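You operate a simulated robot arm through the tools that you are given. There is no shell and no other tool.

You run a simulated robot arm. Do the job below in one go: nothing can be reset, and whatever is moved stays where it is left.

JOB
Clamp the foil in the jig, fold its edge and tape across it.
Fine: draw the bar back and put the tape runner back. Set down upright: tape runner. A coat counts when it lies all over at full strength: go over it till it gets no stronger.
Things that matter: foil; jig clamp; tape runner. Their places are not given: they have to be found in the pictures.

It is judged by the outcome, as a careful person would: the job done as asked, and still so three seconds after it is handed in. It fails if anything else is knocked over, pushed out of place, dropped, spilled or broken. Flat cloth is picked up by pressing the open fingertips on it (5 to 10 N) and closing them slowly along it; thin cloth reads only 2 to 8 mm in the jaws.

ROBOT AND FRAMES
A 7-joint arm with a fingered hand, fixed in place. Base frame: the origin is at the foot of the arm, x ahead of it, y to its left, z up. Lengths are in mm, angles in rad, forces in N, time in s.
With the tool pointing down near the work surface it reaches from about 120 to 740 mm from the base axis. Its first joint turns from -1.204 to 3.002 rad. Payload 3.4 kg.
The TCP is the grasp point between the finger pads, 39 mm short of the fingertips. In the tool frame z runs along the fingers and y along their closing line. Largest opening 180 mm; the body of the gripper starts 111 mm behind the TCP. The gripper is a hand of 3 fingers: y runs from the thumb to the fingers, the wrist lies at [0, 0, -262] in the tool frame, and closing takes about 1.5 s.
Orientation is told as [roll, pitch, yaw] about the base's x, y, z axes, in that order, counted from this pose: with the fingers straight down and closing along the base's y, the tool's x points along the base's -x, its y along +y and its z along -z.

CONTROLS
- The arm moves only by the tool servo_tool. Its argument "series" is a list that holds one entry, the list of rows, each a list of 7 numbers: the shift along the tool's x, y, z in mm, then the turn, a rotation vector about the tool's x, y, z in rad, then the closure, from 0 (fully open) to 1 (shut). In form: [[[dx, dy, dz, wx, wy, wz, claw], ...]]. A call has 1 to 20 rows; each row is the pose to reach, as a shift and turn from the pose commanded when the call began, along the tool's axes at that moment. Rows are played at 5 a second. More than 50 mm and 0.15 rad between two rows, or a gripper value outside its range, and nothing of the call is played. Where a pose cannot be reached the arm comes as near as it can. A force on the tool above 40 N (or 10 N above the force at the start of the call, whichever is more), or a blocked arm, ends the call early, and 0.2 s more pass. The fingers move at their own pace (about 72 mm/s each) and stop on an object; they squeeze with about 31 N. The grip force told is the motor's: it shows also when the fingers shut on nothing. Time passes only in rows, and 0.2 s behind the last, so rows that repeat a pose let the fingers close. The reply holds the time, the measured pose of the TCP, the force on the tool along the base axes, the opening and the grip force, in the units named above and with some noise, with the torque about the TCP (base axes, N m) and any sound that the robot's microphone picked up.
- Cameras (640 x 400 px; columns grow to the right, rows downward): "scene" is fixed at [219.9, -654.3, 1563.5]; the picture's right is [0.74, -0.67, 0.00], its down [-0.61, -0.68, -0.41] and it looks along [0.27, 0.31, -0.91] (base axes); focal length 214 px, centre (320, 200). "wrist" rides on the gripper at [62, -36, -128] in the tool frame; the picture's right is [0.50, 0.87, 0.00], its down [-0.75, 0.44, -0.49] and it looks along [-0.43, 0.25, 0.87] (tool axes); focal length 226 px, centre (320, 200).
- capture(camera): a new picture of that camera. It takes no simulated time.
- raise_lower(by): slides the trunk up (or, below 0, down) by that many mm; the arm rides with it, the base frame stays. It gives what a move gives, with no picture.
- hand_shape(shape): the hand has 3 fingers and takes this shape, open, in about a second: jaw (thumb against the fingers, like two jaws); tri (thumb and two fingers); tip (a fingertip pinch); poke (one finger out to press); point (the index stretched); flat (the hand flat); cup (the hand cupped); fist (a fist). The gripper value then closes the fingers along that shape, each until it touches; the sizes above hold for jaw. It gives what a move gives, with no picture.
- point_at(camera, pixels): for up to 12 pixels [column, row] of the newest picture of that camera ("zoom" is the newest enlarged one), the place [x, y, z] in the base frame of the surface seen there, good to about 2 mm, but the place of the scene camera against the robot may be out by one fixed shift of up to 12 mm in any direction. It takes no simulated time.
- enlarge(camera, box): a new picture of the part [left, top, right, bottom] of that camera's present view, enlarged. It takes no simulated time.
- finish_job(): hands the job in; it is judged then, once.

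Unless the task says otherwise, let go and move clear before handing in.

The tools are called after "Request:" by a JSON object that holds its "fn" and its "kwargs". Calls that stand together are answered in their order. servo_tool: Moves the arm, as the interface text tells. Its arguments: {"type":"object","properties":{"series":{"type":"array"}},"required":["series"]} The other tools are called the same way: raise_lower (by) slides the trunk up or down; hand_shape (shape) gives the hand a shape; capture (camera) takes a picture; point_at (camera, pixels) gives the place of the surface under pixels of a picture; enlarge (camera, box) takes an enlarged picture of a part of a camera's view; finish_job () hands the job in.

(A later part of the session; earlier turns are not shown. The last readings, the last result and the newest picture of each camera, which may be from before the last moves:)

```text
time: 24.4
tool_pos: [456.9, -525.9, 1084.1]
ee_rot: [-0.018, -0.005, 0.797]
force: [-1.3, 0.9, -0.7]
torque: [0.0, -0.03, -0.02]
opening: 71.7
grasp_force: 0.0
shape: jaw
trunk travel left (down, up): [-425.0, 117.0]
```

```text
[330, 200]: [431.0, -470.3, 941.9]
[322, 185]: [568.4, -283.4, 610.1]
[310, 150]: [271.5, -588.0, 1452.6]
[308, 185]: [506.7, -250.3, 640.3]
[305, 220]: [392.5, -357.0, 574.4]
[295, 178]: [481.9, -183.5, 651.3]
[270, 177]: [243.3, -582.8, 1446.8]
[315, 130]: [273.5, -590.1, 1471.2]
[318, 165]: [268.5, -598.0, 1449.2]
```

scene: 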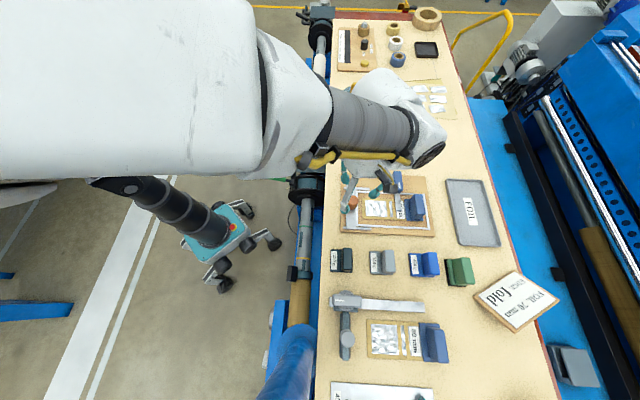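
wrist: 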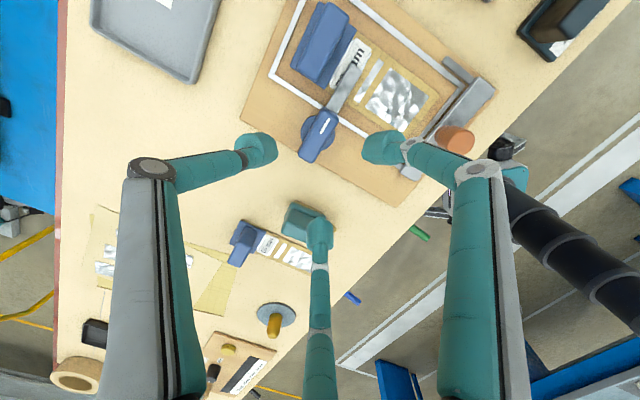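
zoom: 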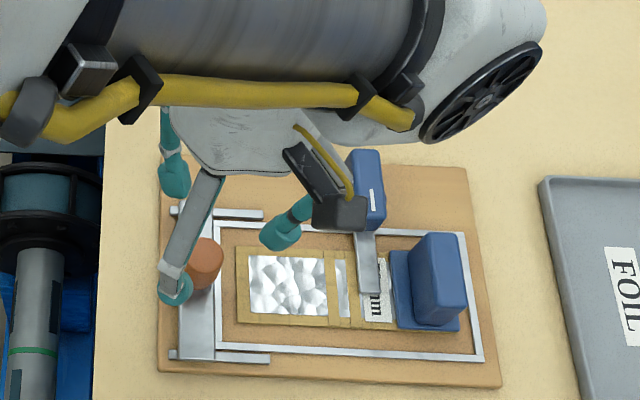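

The machine is far below, at z≈650, so it is clear. I'll descend around the knob and close.

Request:
{"fn": "servo_tool", "kwargs": {"series": [[[0, -2, 15, 0, 0, 0, 0.6], [0, -2, 32, 0, 0, 0, 0.6], [0, -2, 46, 0, 0, 0, 0.6], [0, -2, 55, 0, 0, 0, 0.6], [0, -2, 55, 0, 0, 0, 0.62], [0, -2, 55, 0, 0, 0, 0.7], [0, -2, 55, 0, 0, 0, 0.78], [0, -2, 55, 0, 0, 0, 0.86], [0, -2, 55, 0, 0, 0, 0.95], [0, -2, 55, 0, 0, 0, 1], [0, -2, 55, 0, 0, 0, 1]]]}}

Request:
{"fn": "enlarge", "kwargs": {"camera": "wrist", "box": [240, 80, 400, 240]}}

Request:
{"fn": "enlarge", "kwargs": {"camera": "scene", "box": [325, 130, 445, 240]}}

```text
time: 26.8
tool_pos: [459.8, -529.0, 1027.2]
ee_rot: [-0.015, -0.005, 0.797]
force: [1.5, 1.8, -3.4]
torque: [0.03, -0.07, 0.05]
opening: 23.3
grasp_force: 30.9
shape: jaw
trunk travel left (down, up): [-425.0, 117.0]
```

```text
2.50 times, centred on (320, 160) of wrist
```

zoom: 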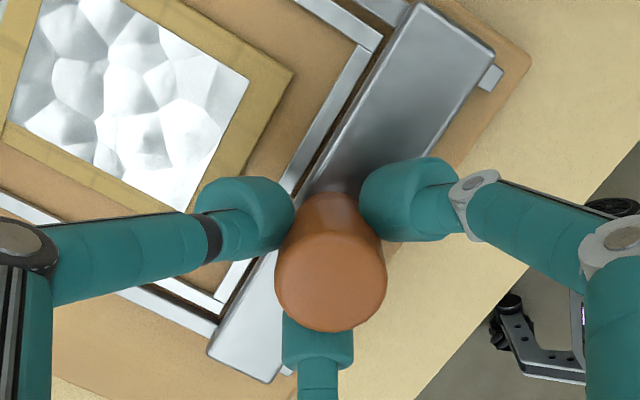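

```text
3.64 times, centred on (385, 185) of scene
```

zoom: 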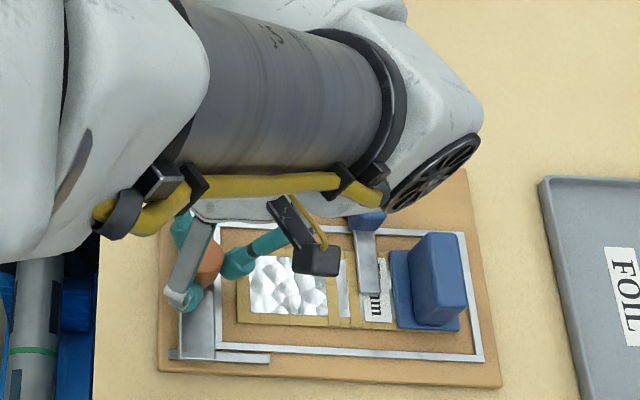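

The knob is gripped at 23 mm. I'll push the bar along its guides towards the foil, watching the force.

Request:
{"fn": "servo_tool", "kwargs": {"series": [[[0, -5, 0, 0, 0, 0, 1], [0, -10, 0, 0, 0, 0, 1], [0.5, -16, 0, 0, 0, 0, 1], [0.5, -22, 0, 0, 0, 0, 1], [0.5, -28, 0, 0, 0, 0, 1], [0.8, -34, 0, 0, 0, 0, 1], [0.8, -40, 0, 0, 0, 0, 1], [0.8, -40, 0, 0, 0, 0, 1]]]}}

Request:
{"fn": "capture", "kwargs": {"camera": "wrist"}}

Request:
{"fn": "enlarge", "kwargs": {"camera": "scene", "box": [325, 130, 445, 240]}}

```text
time: 28.6
tool_pos: [488.3, -556.0, 1026.9]
ee_rot: [-0.015, -0.005, 0.798]
force: [3.0, 4.1, -5.3]
torque: [0.13, -0.04, 0.05]
opening: 23.2
grasp_force: 31.4
shape: jaw
trunk travel left (down, up): [-425.0, 117.0]
```

```text
taken
```

wrist: 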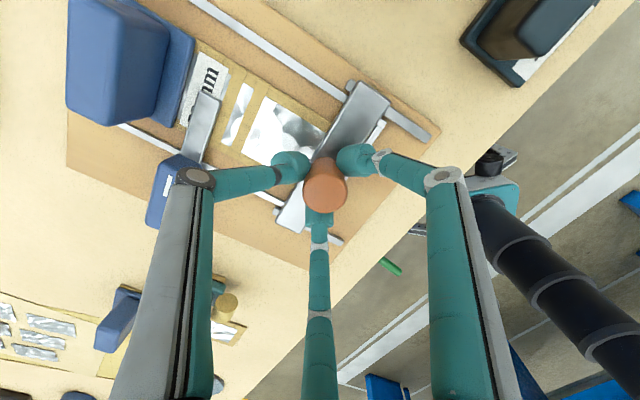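

```text
3.64 times, centred on (385, 185) of scene
```

zoom: 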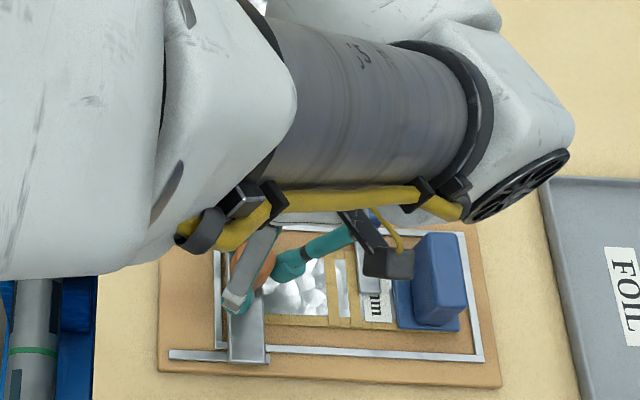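

The bar has slid 39 mm and now covers the foil's front edge, with little resistance. I'll keep going until it meets its stop.

Request:
{"fn": "servo_tool", "kwargs": {"series": [[[0, -3, 0, 0, 0, 0, 1], [0, -6, 0, 0, 0, 0, 1], [0, -9, 0, 0, 0, 0, 1], [0, -12, 0, 0, 0, 0, 1], [0, -15, 0, 0, 0, 0, 1], [0.3, -18, 0, 0, 0, 0, 1], [0.3, -18, 0, 0, 0, 0, 1]]]}}

Request:
{"fn": "capture", "kwargs": {"camera": "wrist"}}

Request:
{"fn": "enlarge", "kwargs": {"camera": "scene", "box": [325, 130, 445, 240]}}

```text
time: 30.2
tool_pos: [494.8, -566.0, 1029.1]
ee_rot: [-0.009, -0.001, 0.8]
force: [-19.9, 22.4, -14.4]
torque: [0.78, 0.63, -0.02]
opening: 19.6
grasp_force: 30.9
shape: jaw
trunk travel left (down, up): [-425.0, 117.0]
```

```text
taken
```

wrist: 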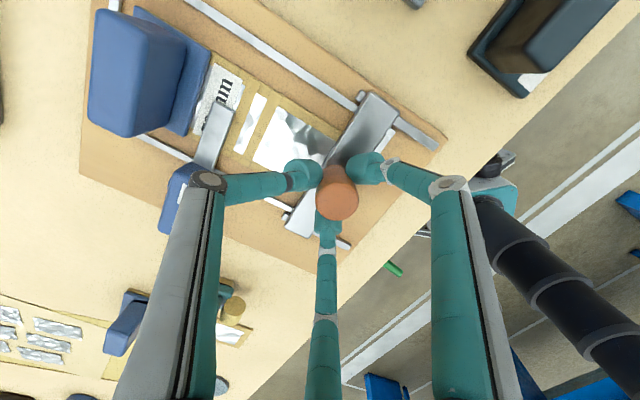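

```text
3.64 times, centred on (385, 185) of scene
```

zoom: 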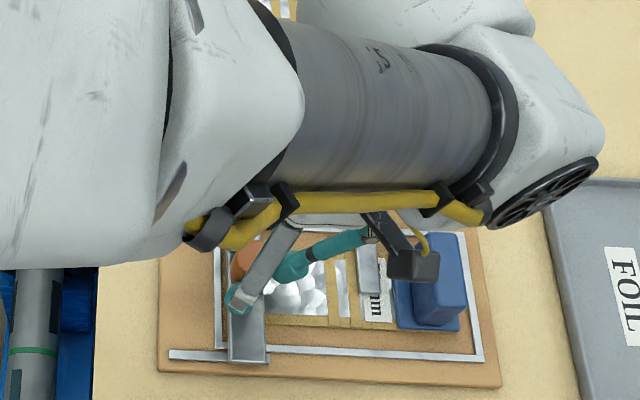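

The bar reached its stop, with about 30 N building and the fingers slipping slightly on the knob. Now I'll draw it back along the guides.

Request:
{"fn": "servo_tool", "kwargs": {"series": [[[0, 8, 0, 0, 0, 0, 1], [0, 16, 0, 0, 0, 0, 1], [0, 22, 0, 0, 0, 0, 1], [0, 28, 0, 0, 0, 0, 1], [0, 34, 0, 0, 0, 0, 1], [-0.5, 40, 0, 0, 0, 0, 1], [-0.5, 46, 0, 0, 0, 0, 1], [-0.8, 52, 0, 0, 0, 0, 1], [-0.8, 52, 0, 0, 0, 0, 1]]]}}

Request:
{"fn": "capture", "kwargs": {"camera": "wrist"}}

Request:
{"fn": "enlarge", "kwargs": {"camera": "wrist", "box": [200, 60, 420, 260]}}

Request:
{"fn": "enlarge", "kwargs": {"camera": "scene", "box": [325, 130, 445, 240]}}

```text
time: 32.2
tool_pos: [461.9, -534.2, 1028.9]
ee_rot: [-0.017, -0.005, 0.797]
force: [-0.7, -0.7, -4.7]
torque: [-0.06, -0.01, -0.06]
opening: 21.7
grasp_force: 31.1
shape: jaw
trunk travel left (down, up): [-425.0, 117.0]
```

```text
taken
```

wrist: 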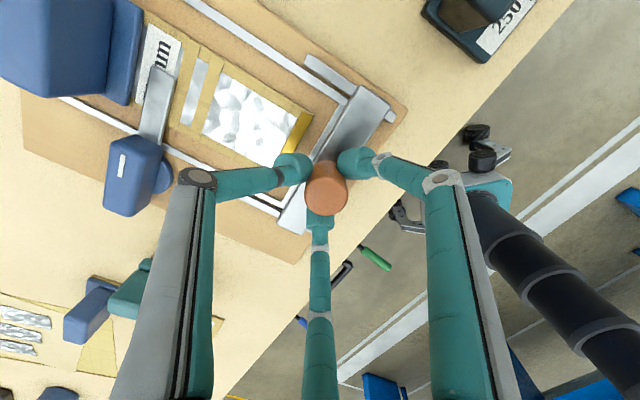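

```text
2.00 times, centred on (310, 160) of wrist
```

zoom: 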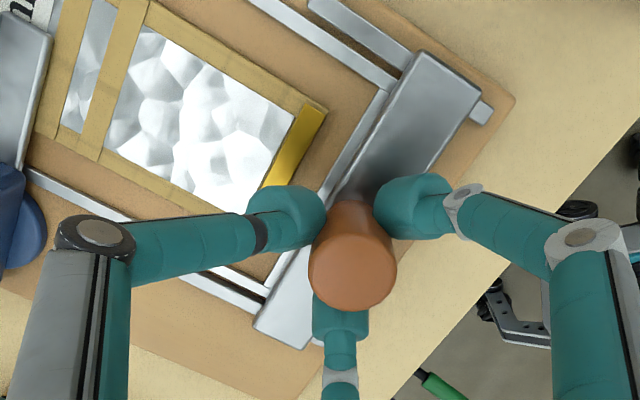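

```text
3.64 times, centred on (385, 185) of scene
```

zoom: 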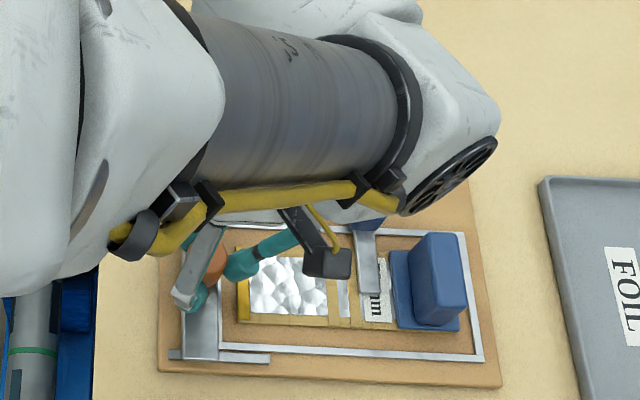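

The foil's front border strip has changed to a brighter folded gold, so the fold is made. I'll pull the bar a few mm more to make sure it is fully back, then release and rise.

Request:
{"fn": "servo_tool", "kwargs": {"series": [[[0, 2, 0, 0, 0, 0, 1], [0, 4, 0, 0, 0, 0, 1], [0, 6, 0, 0, 0, 0, 1], [0, 6, 0, 0, 0, 0, 1]]]}}

Request:
{"fn": "enlarge", "kwargs": {"camera": "wrist", "box": [200, 60, 420, 260]}}

```text
time: 33.2
tool_pos: [458.9, -531.5, 1029.1]
ee_rot: [-0.017, -0.006, 0.797]
force: [2.0, -6.0, -0.7]
torque: [-0.19, -0.13, -0.08]
opening: 22.4
grasp_force: 30.5
shape: jaw
trunk travel left (down, up): [-425.0, 117.0]
```

```text
2.00 times, centred on (310, 160) of wrist
```

zoom: 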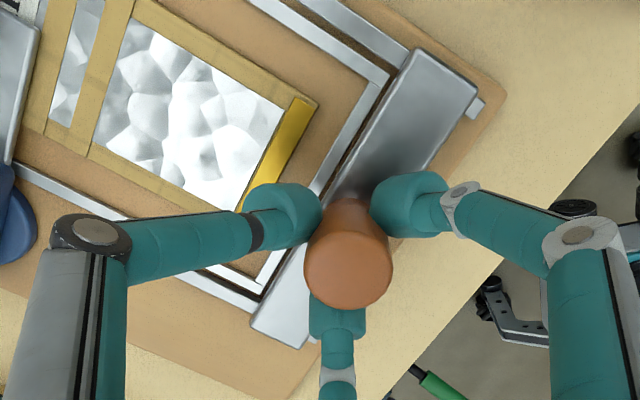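

The bar meets resistance (6 N) at its rear position, so it's back. I'll release the knob and rise.

Request:
{"fn": "servo_tool", "kwargs": {"series": [[[0, -1.5, 0, 0, 0, 0, 0.95], [0, -1.5, 0, 0, 0, 0, 0.85], [0, -1.5, 0, 0, 0, 0, 0.75], [0, -1.5, 0, 0, 0, 0, 0.6], [0, -1.5, 0, 0, 0, 0, 0.6], [0, -1.5, 0, 0, 0, 0, 0.6], [0, -1.5, -25, 0, 0, 0, 0.6], [0, -1.5, -60, 0, 0, 0, 0.6], [0, -1.5, -100, 0, 0, 0, 0.6], [0, -1.5, -140, 0, 0, 0, 0.6], [0, -1.5, -140, 0, 0, 0, 0.6]]]}}

Request:
{"fn": "capture", "kwargs": {"camera": "wrist"}}

Request:
{"fn": "capture", "kwargs": {"camera": "scene"}}

Request:
{"fn": "enlarge", "kwargs": {"camera": "scene", "box": [335, 165, 445, 240]}}

```text
time: 35.6
tool_pos: [457.2, -530.0, 1167.7]
ee_rot: [-0.016, -0.005, 0.797]
force: [0.1, -0.4, 0.1]
torque: [0.05, 0.02, -0.01]
opening: 71.7
grasp_force: 0.1
shape: jaw
trunk travel left (down, up): [-425.0, 117.0]
```

```text
taken
```

wrist: 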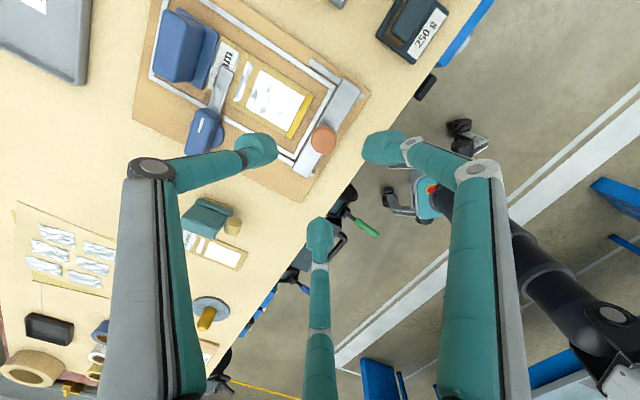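

```text
taken
```

scene: 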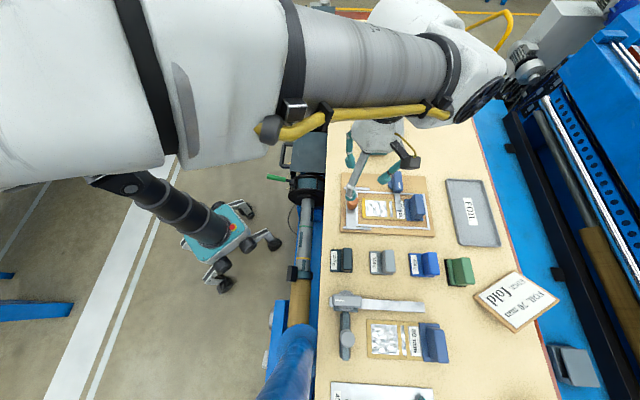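

```text
5.33 times, centred on (390, 202) of scene
```

zoom: 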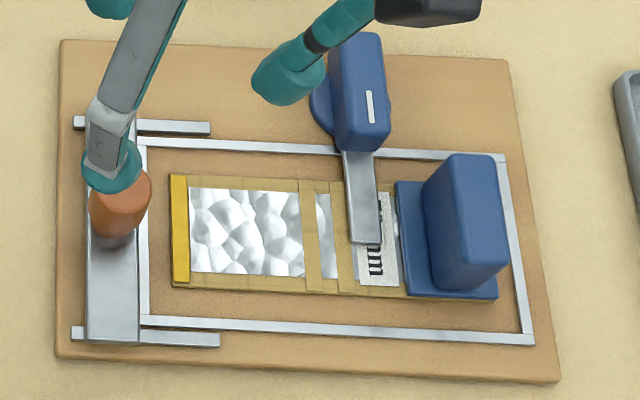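

The front strip shows the fold and the bar is back. Now I'll move over the tape runner, near (650,-435), yawing back so the fingers close across its body.

Request:
{"fn": "servo_tool", "kwargs": {"series": [[[-17, -6, -2, 0, 0, 0.1325, 0.6], [-34, -12, -4, 0, 0, 0.265, 0.6], [-51, -18, -6, 0, 0, 0.3975, 0.6], [-68, -24, -8, 0, 0, 0.53, 0.6], [-85, -30, -10, 0, 0, 0.6625, 0.6], [-102, -36, -12, 0, 0, 0.795, 0.6], [-119, -42, -14, 0, 0, 0.9275, 0.6], [-136, -48, -16, 0, 0, 1.06, 0.6], [-153, -54, -18, 0, 0, 1.1925, 0.6], [-170, -60, -20, 0, 0, 1.325, 0.6], [-187, -66, -20, 0, 0, 1.4575, 0.6], [-202.7, -71.9, -20, 0, 0, 1.59, 0.6], [-202.7, -71.9, -20, 0, 0, 1.59, 0.6], [-202.7, -71.9, -20, 0, 0, 1.59, 0.6]]]}}

Request:
{"fn": "capture", "kwargs": {"camera": "wrist"}}

Request:
{"fn": "capture", "kwargs": {"camera": "scene"}}

```text
time: 38.6
tool_pos: [651.8, -434.4, 1189.3]
ee_rot: [0.007, -0.017, -0.792]
force: [-0.1, -0.7, -0.5]
torque: [0.02, 0.01, 0.0]
opening: 71.5
grasp_force: 0.0
shape: jaw
trunk travel left (down, up): [-425.0, 117.0]
```

```text
taken
```

wrist: 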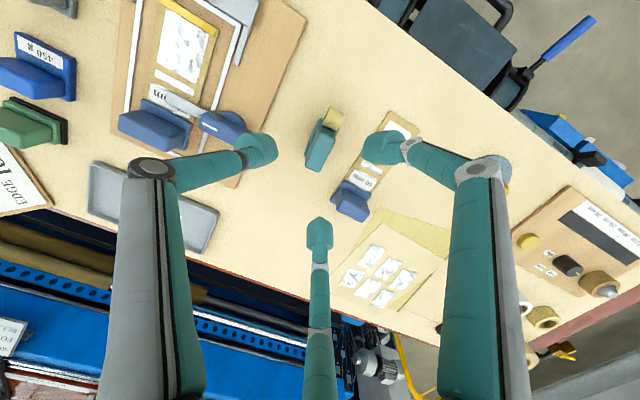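

```text
taken
```

scene: 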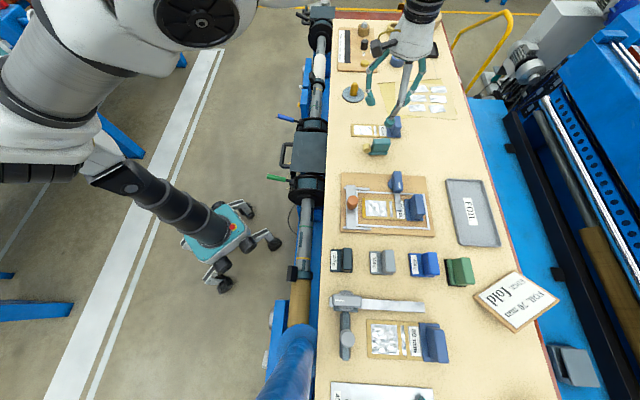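

Request:
{"fn": "enlarge", "kwargs": {"camera": "wrist", "box": [270, 80, 400, 200]}}

Request:
{"fn": "enlarge", "kwargs": {"camera": "scene", "box": [340, 100, 420, 165]}}

```text
3.33 times, centred on (335, 140) of wrist
```

zoom: 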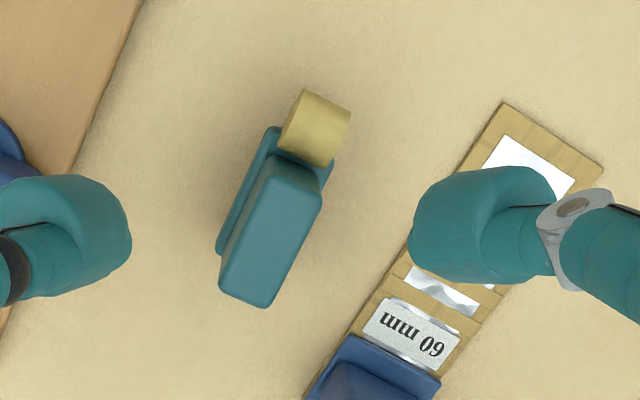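

```text
6.15 times, centred on (380, 132) of scene
```

zoom: 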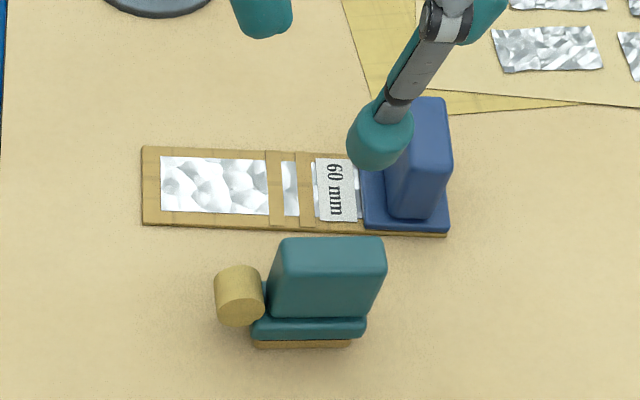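

The runner stands alone with its roll towards the robot and about 45 mm of space beside the 60 mm piece. I'll measure its body.

Request:
{"fn": "enlarge", "kwargs": {"camera": "wrist", "box": [270, 80, 400, 200]}}

Request:
{"fn": "point_at", "kwargs": {"camera": "zoom", "pixels": [[274, 165], [314, 190], [227, 285], [263, 300], [270, 232], [300, 110], [335, 125], [315, 130], [262, 145], [225, 245], [245, 190], [329, 180]]}}

Request:
{"fn": "point_at", "kwargs": {"camera": "zoom", "pixels": [[305, 155], [345, 115], [280, 200], [255, 260], [200, 250], [470, 60], [90, 150], [330, 360], [400, 370]]}}

```text
3.33 times, centred on (335, 140) of wrist
```

zoom: 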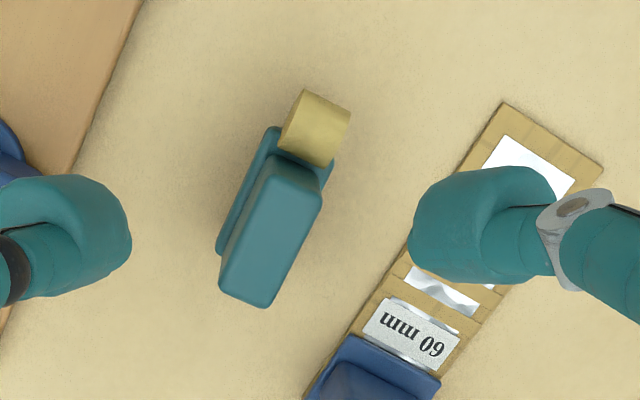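

```text
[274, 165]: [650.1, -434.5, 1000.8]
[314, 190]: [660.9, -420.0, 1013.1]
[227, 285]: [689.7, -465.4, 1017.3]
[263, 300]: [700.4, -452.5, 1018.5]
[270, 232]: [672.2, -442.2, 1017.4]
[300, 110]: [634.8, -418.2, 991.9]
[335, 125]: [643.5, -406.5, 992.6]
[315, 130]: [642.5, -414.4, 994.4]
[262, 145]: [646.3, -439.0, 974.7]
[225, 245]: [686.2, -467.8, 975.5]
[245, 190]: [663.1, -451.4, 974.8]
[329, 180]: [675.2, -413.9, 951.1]
```

```text
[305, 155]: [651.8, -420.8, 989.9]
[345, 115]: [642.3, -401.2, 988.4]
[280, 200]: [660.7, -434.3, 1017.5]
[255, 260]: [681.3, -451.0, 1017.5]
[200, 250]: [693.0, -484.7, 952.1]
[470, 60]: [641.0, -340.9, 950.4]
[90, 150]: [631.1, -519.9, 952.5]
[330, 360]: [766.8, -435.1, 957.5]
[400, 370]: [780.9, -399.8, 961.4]
```

The runner's body is centred at about (675,-443) with its top at 1017.5. Its long axis is at −39°, and the roll on its near end tops out at 994. I'll come over it 5 mm away from the roll, levelled and turned to match, with the fingertips staying above the roll.

Request:
{"fn": "servo_tool", "kwargs": {"series": [[[-9, 4, 25, 0.005, 0.002, -0.03, 0.55], [-18, 8, 50, 0.01, 0.004, -0.07, 0.55], [-27.8, 11.4, 80, 0.017, 0.007, -0.115, 0.55], [-27.8, 11.4, 110, 0.017, 0.007, -0.115, 0.55], [-27.8, 11.4, 110, 0.017, 0.007, -0.115, 0.55], [-27.8, 11.4, 110, 0.017, 0.007, -0.115, 0.55]]]}}

Request:
{"fn": "capture", "kwargs": {"camera": "wrist"}}

Request:
{"fn": "enlarge", "kwargs": {"camera": "wrist", "box": [240, 80, 400, 240]}}

```text
time: 40.0
tool_pos: [679.8, -448.1, 1080.2]
ee_rot: [-0.014, -0.008, -0.678]
force: [-0.1, -0.2, -0.1]
torque: [-0.01, -0.02, 0.0]
opening: 80.1
grasp_force: 0.1
shape: jaw
trunk travel left (down, up): [-425.0, 117.0]
```

```text
taken
```

wrist: 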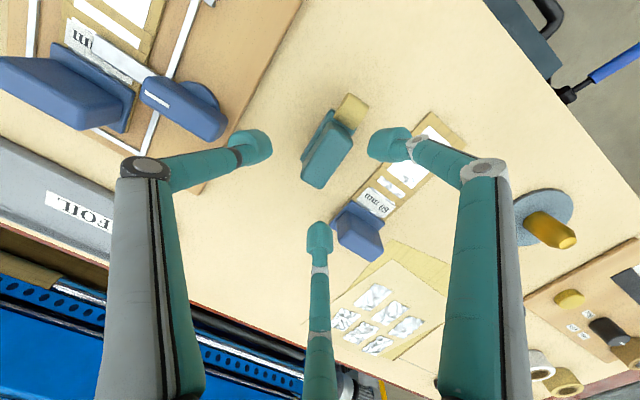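

```text
2.50 times, centred on (320, 160) of wrist
```

zoom: 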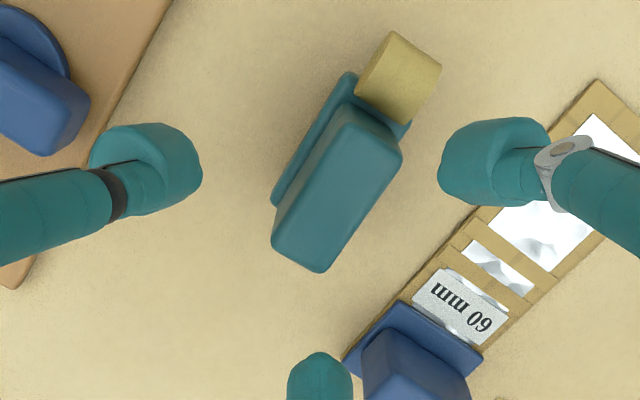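

The fingers straddle the runner. I'll re-measure its top corners from here to refine the centring.

Request:
{"fn": "point_at", "kwargs": {"camera": "zoom", "pixels": [[345, 112], [396, 145], [278, 232], [322, 265], [337, 190], [405, 40], [435, 75], [362, 90], [275, 190]]}}

```text
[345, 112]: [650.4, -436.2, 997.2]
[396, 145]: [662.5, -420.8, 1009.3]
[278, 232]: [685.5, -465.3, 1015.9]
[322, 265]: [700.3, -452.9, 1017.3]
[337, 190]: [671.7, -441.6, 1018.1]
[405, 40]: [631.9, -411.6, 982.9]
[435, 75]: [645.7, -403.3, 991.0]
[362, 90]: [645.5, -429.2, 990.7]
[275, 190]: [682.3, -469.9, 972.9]
```

Laterally I'm centred and 6.7 mm away from the roll along the axis. I'll level the tool, descend to TCP z≈1034 and close.

Request:
{"fn": "servo_tool", "kwargs": {"series": [[[1, 0, 12, -0.014, 0.008, 0.01, 0.55], [1, 0, 26, -0.014, 0.008, 0.01, 0.55], [1, 0, 38, -0.014, 0.008, 0.01, 0.55], [1, 0, 46, -0.014, 0.008, 0.01, 0.55], [1, 0, 46, -0.014, 0.008, 0.01, 0.55]]]}}

Request:
{"fn": "enlarge", "kwargs": {"camera": "wrist", "box": [240, 80, 400, 240]}}

Request:
{"fn": "enlarge", "kwargs": {"camera": "scene", "box": [330, 90, 430, 175]}}

```text
time: 41.2
tool_pos: [675.6, -446.1, 1034.5]
ee_rot: [0.0, -0.002, -0.688]
force: [0.4, -1.2, 0.3]
torque: [0.02, 0.02, 0.03]
opening: 80.5
grasp_force: 0.0
shape: jaw
out of reach, approached as far as the arm can: row 4, 5
trunk travel left (down, up): [-425.0, 117.0]
```

```text
2.50 times, centred on (320, 160) of wrist
```

zoom: 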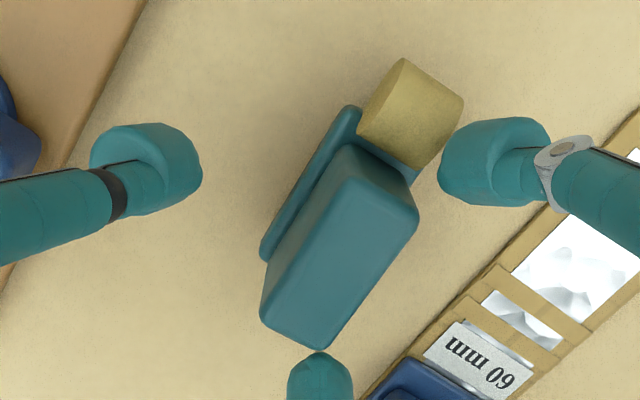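

```text
4.71 times, centred on (380, 132) of scene
```

zoom: 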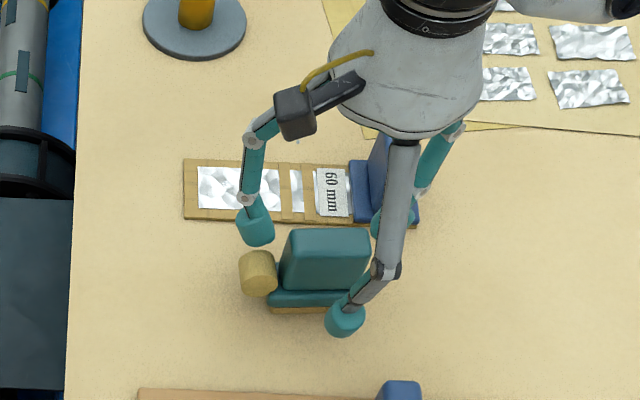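

The arm stopped about 3 mm short but is still centred within 2 mm. I'll raise 3 mm so the right fingertip clears the roll, then close in steps.

Request:
{"fn": "servo_tool", "kwargs": {"series": [[[0, 0.8, -3, 0, 0, 0, 0.58], [0, 0.8, -3, 0, 0, 0, 0.64], [0, 0.8, -3, 0, 0, 0, 0.7], [0, 0.8, -3, 0, 0, 0, 0.75], [0, 0.8, -3, 0, 0, 0, 0.75]]]}}

Request:
{"fn": "enlarge", "kwargs": {"camera": "wrist", "box": [240, 80, 400, 240]}}

Request:
{"fn": "enlarge", "kwargs": {"camera": "scene", "box": [330, 90, 430, 175]}}

```text
time: 42.4
tool_pos: [675.8, -446.9, 1038.6]
ee_rot: [0.002, -0.001, -0.69]
force: [-0.4, -0.7, 0.3]
torque: [0.01, 0.0, 0.01]
opening: 45.3
grasp_force: 0.1
shape: jaw
trunk travel left (down, up): [-425.0, 117.0]
```

```text
2.50 times, centred on (320, 160) of wrist
```

zoom: 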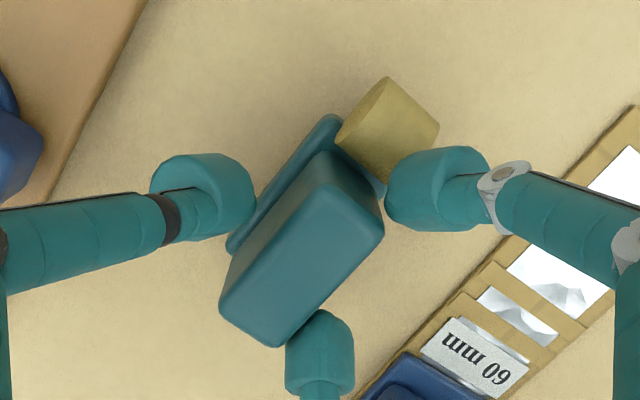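

```text
4.71 times, centred on (380, 132) of scene
```

zoom: 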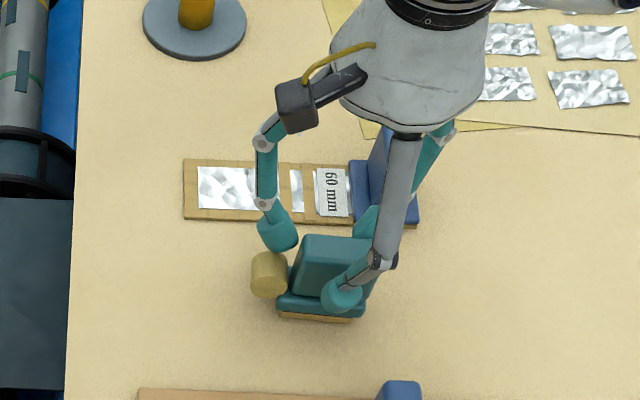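

The right finger nudged the runner a few mm along its axis; it is still upright. I'll open again, rise slightly and re-measure before gripping.

Request:
{"fn": "servo_tool", "kwargs": {"series": [[[0, 0, 0, 0, 0, 0, 0.68], [0, 0, 0, 0, 0, 0, 0.55], [0, 0, 0, 0, 0, 0, 0.5], [0, 0, -20, 0, 0, 0, 0.5], [0, 0, -40, 0, 0, 0, 0.5], [0, 0, -40, 0, 0, 0, 0.5]]]}}

Request:
{"fn": "enlarge", "kwargs": {"camera": "wrist", "box": [240, 80, 400, 240]}}

Request:
{"fn": "point_at", "kwargs": {"camera": "zoom", "pixels": [[320, 160], [345, 112], [396, 145], [278, 232], [322, 265]]}}

```text
time: 43.8
tool_pos: [674.0, -446.4, 1077.6]
ee_rot: [0.0, -0.001, -0.688]
force: [0.4, -0.6, -0.8]
torque: [0.02, -0.02, -0.01]
opening: 89.3
grasp_force: 0.0
shape: jaw
trunk travel left (down, up): [-425.0, 117.0]
```

```text
2.50 times, centred on (320, 160) of wrist
```

zoom: 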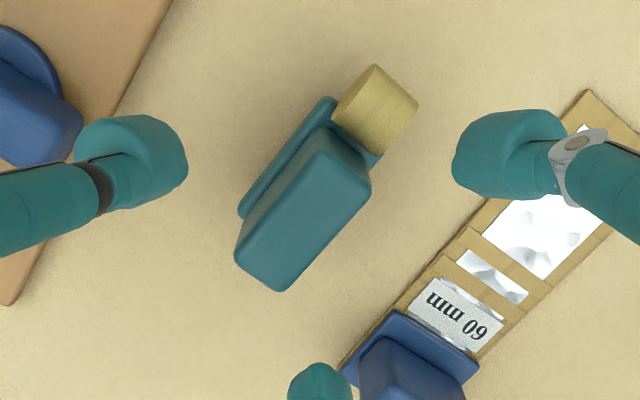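

```text
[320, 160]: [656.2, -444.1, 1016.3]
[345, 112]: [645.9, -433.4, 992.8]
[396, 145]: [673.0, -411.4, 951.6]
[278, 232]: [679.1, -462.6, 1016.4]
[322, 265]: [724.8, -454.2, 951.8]
```

Request:
{"fn": "point_at", "kwargs": {"camera": "zoom", "pixels": [[322, 138], [365, 172], [241, 250], [282, 284], [305, 205], [375, 70], [412, 100], [335, 115], [245, 210], [325, 102]]}}

```text
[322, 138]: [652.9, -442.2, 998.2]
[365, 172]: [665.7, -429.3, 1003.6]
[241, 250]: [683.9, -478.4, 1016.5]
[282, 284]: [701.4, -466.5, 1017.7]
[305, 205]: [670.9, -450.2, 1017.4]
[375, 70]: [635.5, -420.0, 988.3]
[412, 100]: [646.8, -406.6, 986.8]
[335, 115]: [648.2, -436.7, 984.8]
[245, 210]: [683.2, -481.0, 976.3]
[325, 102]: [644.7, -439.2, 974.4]
```

The runner is now centred at about (676,-454), yaw −47.4°, still upright. I think the 120° finger path caught the corner of its body, so before retrying I'll rise and see whether another hand shape pinches straighter.

Request:
{"fn": "servo_tool", "kwargs": {"series": [[[0, 0, -40, 0, 0, 0, 0.5], [0, 0, -80, 0, 0, 0, 0.3], [0, 0, -120, 0, 0, 0, 0], [0, 0, -120, 0, 0, 0, 0]]]}}

Request:
{"fn": "hand_shape", "kwargs": {"shape": "tip"}}

Request:
{"fn": "capture", "kwargs": {"camera": "wrist"}}

Request:
{"fn": "servo_tool", "kwargs": {"series": [[[0, 0, 0, 0, 0, 0, 0.7], [0, 0, 0, 0, 0, 0, 0.7], [0, 0, 0, 0, 0, 0, 0.7], [0, 0, 0, 0, 0, 0, 0.7], [0, 0, 0, 0, 0, 0, 0.7], [0, 0, 0, 0, 0, 0, 0.7]]]}}

Request:
{"fn": "capture", "kwargs": {"camera": "wrist"}}

```text
time: 44.8
tool_pos: [675.4, -446.5, 1197.0]
ee_rot: [0.0, -0.001, -0.688]
force: [0.9, -0.1, 0.6]
torque: [-0.02, 0.02, 0.0]
opening: 179.9
grasp_force: 0.0
shape: jaw
trunk travel left (down, up): [-425.0, 117.0]
```

```text
time: 45.7
tool_pos: [674.8, -445.4, 1198.5]
ee_rot: [0.002, -0.003, -0.688]
force: [0.3, 0.1, 0.3]
torque: [0.02, 0.0, 0.03]
opening: 179.8
grasp_force: 0.0
shape: tip
trunk travel left (down, up): [-425.0, 117.0]
```

```text
taken
```

wrist: 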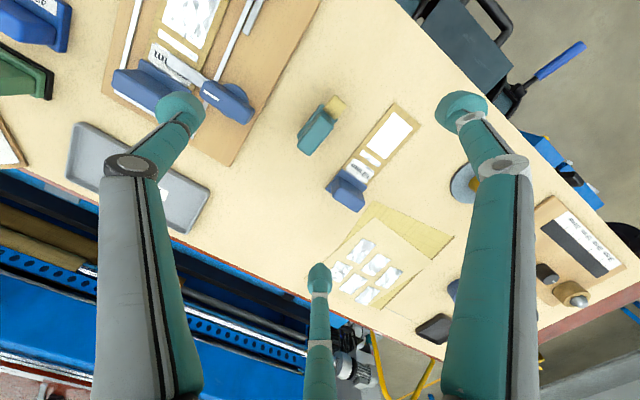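

```text
time: 47.1
tool_pos: [674.6, -446.3, 1196.8]
ee_rot: [-0.001, -0.002, -0.686]
force: [0.3, 0.0, 0.2]
torque: [0.01, 0.0, 0.01]
opening: 54.2
grasp_force: 0.0
shape: tip
trunk travel left (down, up): [-425.0, 117.0]
```

```text
taken
```

wrist: 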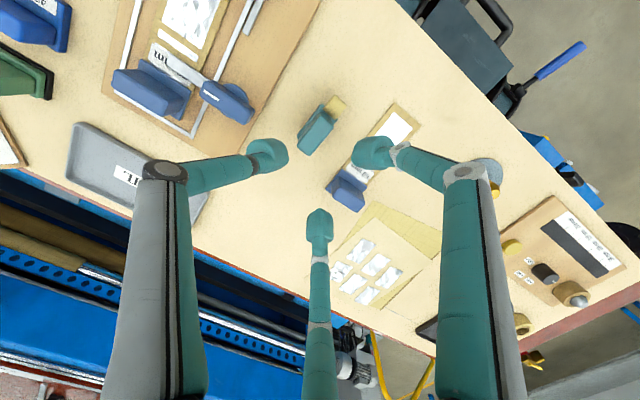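

The "tip" shape closes on the same 120° paths, so I'll stay with those and offset the hand 7 mm towards the finger pair so all three contacts land together. The reach limit was close here, so I'll lower the trunk 100 mm, which is safe from z≈1197, to gain reach.

Request:
{"fn": "hand_shape", "kwargs": {"shape": "jaw"}}

Request:
{"fn": "raise_lower", "kwargs": {"by": -100}}

Request:
{"fn": "capture", "kwargs": {"camera": "scene"}}

```text
time: 48.0
tool_pos: [675.2, -446.6, 1196.6]
ee_rot: [0.0, -0.002, -0.686]
force: [0.5, 0.3, 0.4]
torque: [-0.03, -0.02, 0.01]
opening: 179.8
grasp_force: 0.1
shape: jaw
trunk travel left (down, up): [-425.0, 117.0]
```

```text
time: 49.3
tool_pos: [675.4, -446.1, 1100.0]
ee_rot: [0.001, -0.001, -0.687]
force: [0.4, -0.5, -0.2]
torque: [0.0, 0.0, -0.01]
opening: 180.1
grasp_force: 0.1
shape: jaw
trunk travel left (down, up): [-325.0, 217.0]
```

```text
taken
```

scene: 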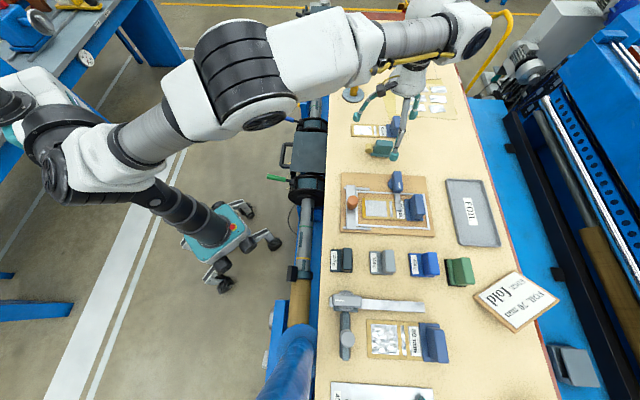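

The lowered trunk clears everything. I'll move to the offset target over the runner with a yaw of −0.827.

Request:
{"fn": "servo_tool", "kwargs": {"series": [[[-4, 0.5, 0, 0, 0, 0.07, 0.3], [-9.5, 1, 0, 0, 0, 0.14, 0.5], [-9.5, 1, 10, 0, 0, 0.14, 0.5], [-9.5, 1, 20, 0, 0, 0.14, 0.5], [-9.5, 1, 20, 0, 0, 0.14, 0.5], [-9.5, 1, 20, 0, 0, 0.14, 0.5]]]}}

Request:
{"fn": "enlarge", "kwargs": {"camera": "wrist", "box": [240, 80, 400, 240]}}

```text
time: 50.7
tool_pos: [681.9, -452.1, 1079.2]
ee_rot: [0.002, -0.001, -0.828]
force: [-0.1, 0.2, -0.3]
torque: [-0.01, 0.01, -0.03]
opening: 90.6
grasp_force: 0.1
shape: jaw
trunk travel left (down, up): [-325.0, 217.0]
```

```text
2.50 times, centred on (320, 160) of wrist
```

zoom: 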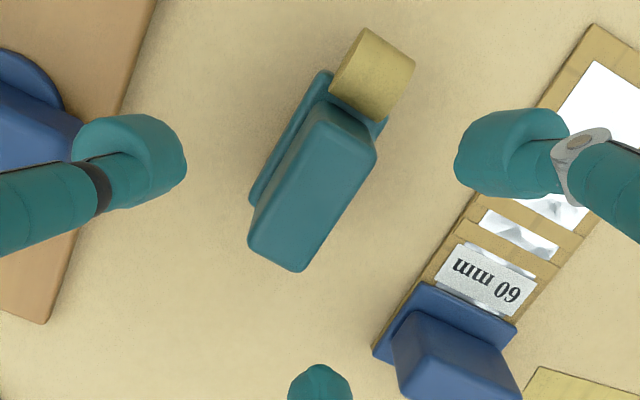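

The fingers are well clear all round. I'll descend to TCP z≈1026.

Request:
{"fn": "servo_tool", "kwargs": {"series": [[[0, 0, 15, 0, 0, 0, 0.5], [0, 0, 30, 0, 0, 0, 0.5], [0, 0, 43, 0, 0, 0, 0.5], [0, 0, 53, 0, 0, 0, 0.52], [0, 0, 53, 0, 0, 0, 0.55], [0, 0, 53, 0, 0, 0, 0.55]]]}}

Request:
{"fn": "enlarge", "kwargs": {"camera": "wrist", "box": [240, 80, 400, 240]}}

Request:
{"fn": "enlarge", "kwargs": {"camera": "scene", "box": [330, 90, 430, 175]}}

```text
time: 52.1
tool_pos: [682.8, -450.7, 1026.4]
ee_rot: [0.002, -0.001, -0.827]
force: [-0.4, 0.2, 0.3]
torque: [0.03, 0.0, 0.0]
opening: 81.5
grasp_force: 0.1
shape: jaw
trunk travel left (down, up): [-325.0, 217.0]
```

```text
2.50 times, centred on (320, 160) of wrist
```

zoom: 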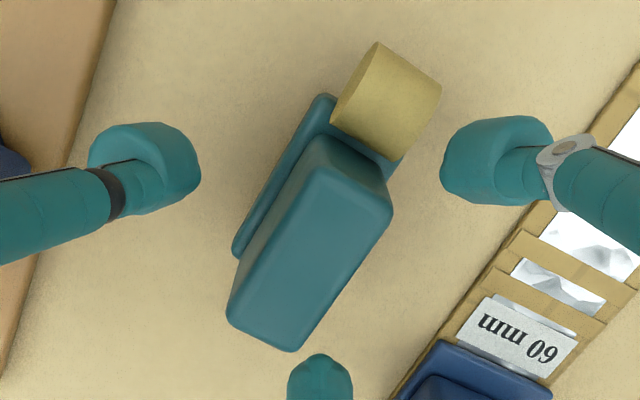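

```text
4.71 times, centred on (380, 132) of scene
```

zoom: 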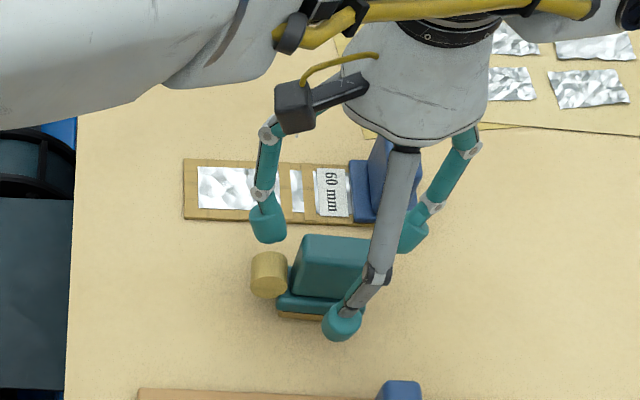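

No contact and the position is right. I'll close part way and look.

Request:
{"fn": "servo_tool", "kwargs": {"series": [[[0, 0, 0, 0, 0, 0, 0.6], [0, 0, 0, 0, 0, 0, 0.65], [0, 0, 0, 0, 0, 0, 0.7], [0, 0, 0, 0, 0, 0, 0.74], [0, 0, 0, 0, 0, 0, 0.74]]]}}

Request:
{"fn": "enlarge", "kwargs": {"camera": "wrist", "box": [240, 80, 400, 240]}}

```text
time: 53.3
tool_pos: [682.4, -450.6, 1027.4]
ee_rot: [0.0, -0.004, -0.828]
force: [-0.3, 0.1, -0.3]
torque: [0.0, 0.01, 0.02]
opening: 47.0
grasp_force: 0.2
shape: jaw
trunk travel left (down, up): [-325.0, 217.0]
```

```text
2.50 times, centred on (320, 160) of wrist
```

zoom: 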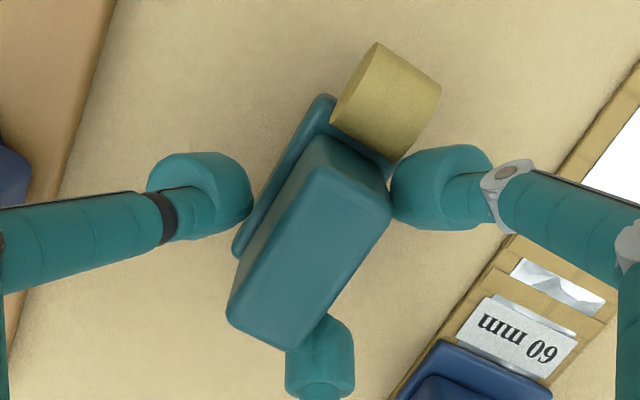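

The runner hasn't moved. The two fingers are nearly touching and the thumb has a bit more gap, so I'll shift 4 mm towards the fingers and close fully.

Request:
{"fn": "servo_tool", "kwargs": {"series": [[[-1, 4, 0, 0, 0, 0, 0.74], [-1, 4, 0, 0, 0, 0, 0.78], [-1, 4, 0, 0, 0, 0, 0.82], [-1, 4, 0, 0, 0, 0, 0.86], [-1, 4, 0, 0, 0, 0, 0.9], [-1, 4, 0, 0, 0, 0, 0.95], [-1, 4, 0, 0, 0, 0, 1], [-1, 4, 0, 0, 0, 0, 1], [-1, 4, 0, 0, 0, 0, 1]]]}}

Request:
{"fn": "enlarge", "kwargs": {"camera": "wrist", "box": [240, 80, 400, 240]}}

Request:
{"fn": "enlarge", "kwargs": {"camera": "scene", "box": [330, 90, 430, 175]}}

```text
time: 55.3
tool_pos: [685.9, -449.3, 1027.7]
ee_rot: [0.002, -0.003, -0.826]
force: [-0.1, 0.1, 1.6]
torque: [0.03, -0.03, 0.02]
opening: 23.0
grasp_force: 30.7
shape: jaw
trunk travel left (down, up): [-325.0, 217.0]
```

```text
2.50 times, centred on (320, 160) of wrist
```

zoom: 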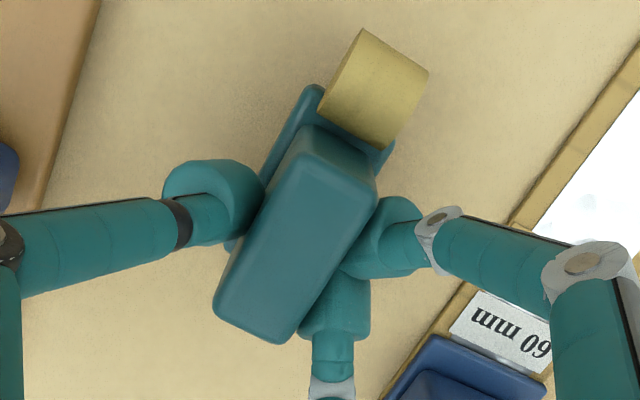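

```text
4.71 times, centred on (380, 132) of scene
```

zoom: 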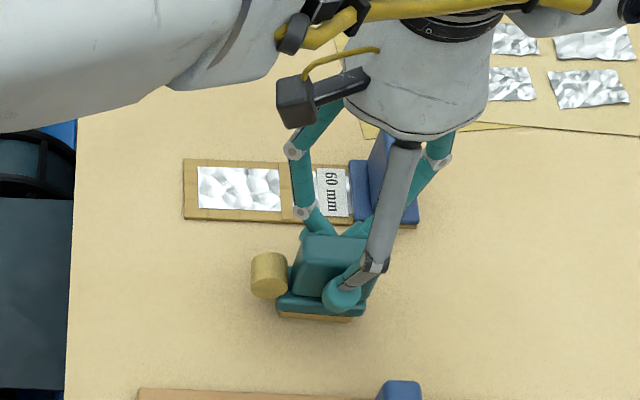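

The grip is good: 23 mm, 31 N, and the runner is still flat. I'll note the runner's pose relative to the hand, then lift.

Request:
{"fn": "point_at", "kwargs": {"camera": "zoom", "pixels": [[308, 132], [370, 175], [222, 300], [275, 335], [300, 220], [310, 90], [235, 238], [362, 40], [420, 75], [328, 118]]}}

Request:
{"fn": "servo_tool", "kwargs": {"series": [[[0, 0, -10, 0, 0, 0, 1], [0, 0, -30, 0, 0, 0, 1], [0, 0, -60, 0, 0, 0, 1], [0, 0, -80, 0, 0, 0, 1], [0, 0, -80, 0, 0, 0, 1]]]}}

Request:
{"fn": "capture", "kwargs": {"camera": "wrist"}}

Request:
{"fn": "enlarge", "kwargs": {"camera": "scene", "box": [330, 70, 460, 175]}}

```text
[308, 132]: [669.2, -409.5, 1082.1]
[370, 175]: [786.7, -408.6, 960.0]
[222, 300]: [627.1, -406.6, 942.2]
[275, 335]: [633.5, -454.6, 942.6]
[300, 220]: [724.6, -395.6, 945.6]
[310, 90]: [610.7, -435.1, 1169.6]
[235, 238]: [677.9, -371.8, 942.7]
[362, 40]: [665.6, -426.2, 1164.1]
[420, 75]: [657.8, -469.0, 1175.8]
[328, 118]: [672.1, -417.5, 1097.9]
```

```text
time: 56.5
tool_pos: [687.1, -452.3, 1105.2]
ee_rot: [0.001, -0.001, -0.827]
force: [0.0, -0.1, -1.0]
torque: [0.0, -0.02, 0.04]
opening: 23.1
grasp_force: 31.0
shape: jaw
trunk travel left (down, up): [-325.0, 217.0]
```

```text
taken
```

wrist: 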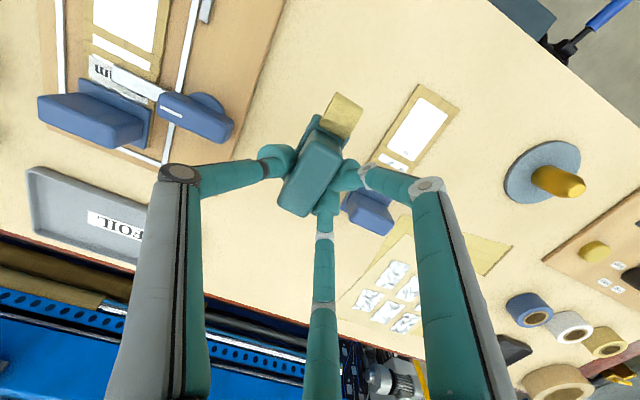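

```text
3.81 times, centred on (395, 122) of scene
```

zoom: 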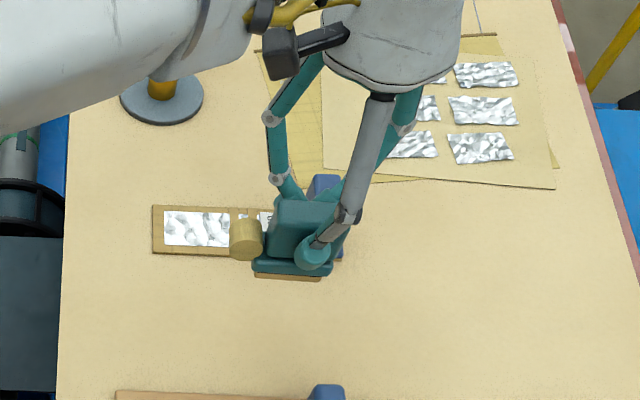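

The runner is lifted level. I'll measure where its body and base sit relative to the TCP.

Request:
{"fn": "enlarge", "kwargs": {"camera": "wrist", "box": [240, 80, 400, 240]}}

Request:
{"fn": "point_at", "kwargs": {"camera": "zoom", "pixels": [[308, 132], [370, 175], [222, 300], [275, 335], [300, 220], [310, 90], [235, 238], [362, 40], [420, 75], [328, 118]]}}

```text
2.50 times, centred on (320, 160) of wrist
```

zoom: 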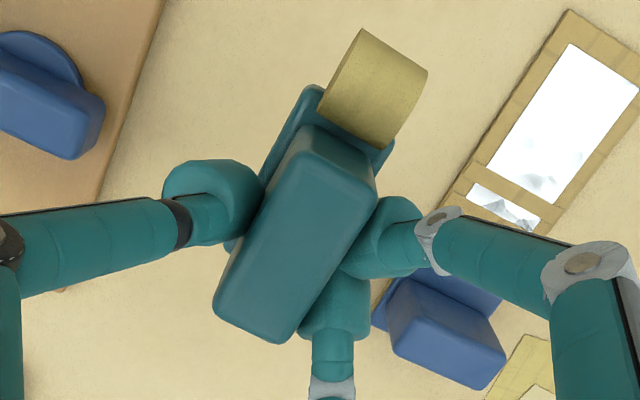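

```text
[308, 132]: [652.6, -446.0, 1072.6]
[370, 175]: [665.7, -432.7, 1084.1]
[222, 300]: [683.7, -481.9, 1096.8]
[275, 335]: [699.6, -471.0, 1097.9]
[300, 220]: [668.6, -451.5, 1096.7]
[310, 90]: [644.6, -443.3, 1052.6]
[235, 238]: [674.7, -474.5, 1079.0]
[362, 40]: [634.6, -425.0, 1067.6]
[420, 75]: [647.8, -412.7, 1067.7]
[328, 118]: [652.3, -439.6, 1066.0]
```

The runner sits 13 mm towards the thumb from the TCP and is parallel to the tool's x. With the roll pointing at the bar it would hit the knob when taping the fold, so I want the roll to point the other way. I'll raise, move towards the jig and turn the hand in two stages.

Request:
{"fn": "servo_tool", "kwargs": {"series": [[[0, 0, -15, 0, 0, 0, 1], [0, 0, -35, 0, 0, 0, 1], [0, -8, -35, 0, 0, -0.13, 1], [1, -16, -35, 0, 0, -0.26, 1], [2, -25, -35, 0, 0, -0.39, 1], [3, -34, -35, 0, 0, -0.52, 1], [4, -43, -35, 0, 0, -0.65, 1], [5, -52, -35, 0, 0, -0.78, 1], [6, -61, -35, 0, 0, -0.91, 1], [7, -70, -35, 0, 0, -1.04, 1], [8, -80, -35, 0, 0, -1.17, 1], [8, -90, -35, 0, 0, -1.3, 1], [8, -100, -35, 0, 0, -1.43, 1], [8, -108, -35, 0, 0, -1.57, 1], [8, -108, -35, 0, 0, -1.57, 1]]]}}

Request:
{"fn": "capture", "kwargs": {"camera": "wrist"}}

Request:
{"fn": "capture", "kwargs": {"camera": "scene"}}

```text
time: 59.7
tool_pos: [600.2, -518.2, 1140.5]
ee_rot: [0.0, 0.0, 0.743]
force: [0.3, 0.4, -1.4]
torque: [0.02, -0.05, 0.01]
opening: 22.6
grasp_force: 31.2
shape: jaw
trunk travel left (down, up): [-325.0, 217.0]
```

```text
taken
```

wrist: 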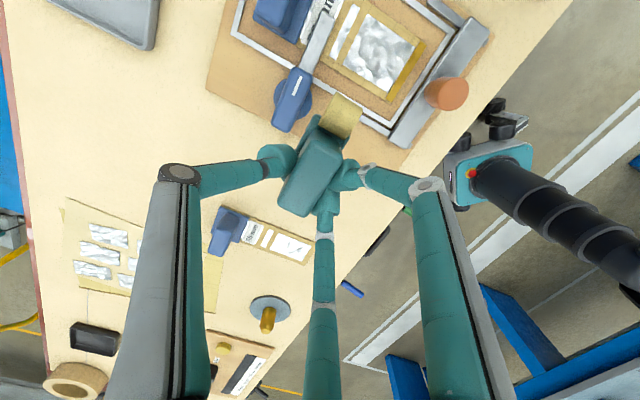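

```text
taken
```

scene: 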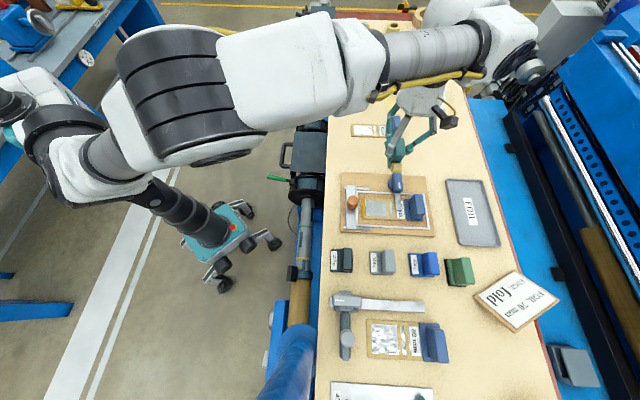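

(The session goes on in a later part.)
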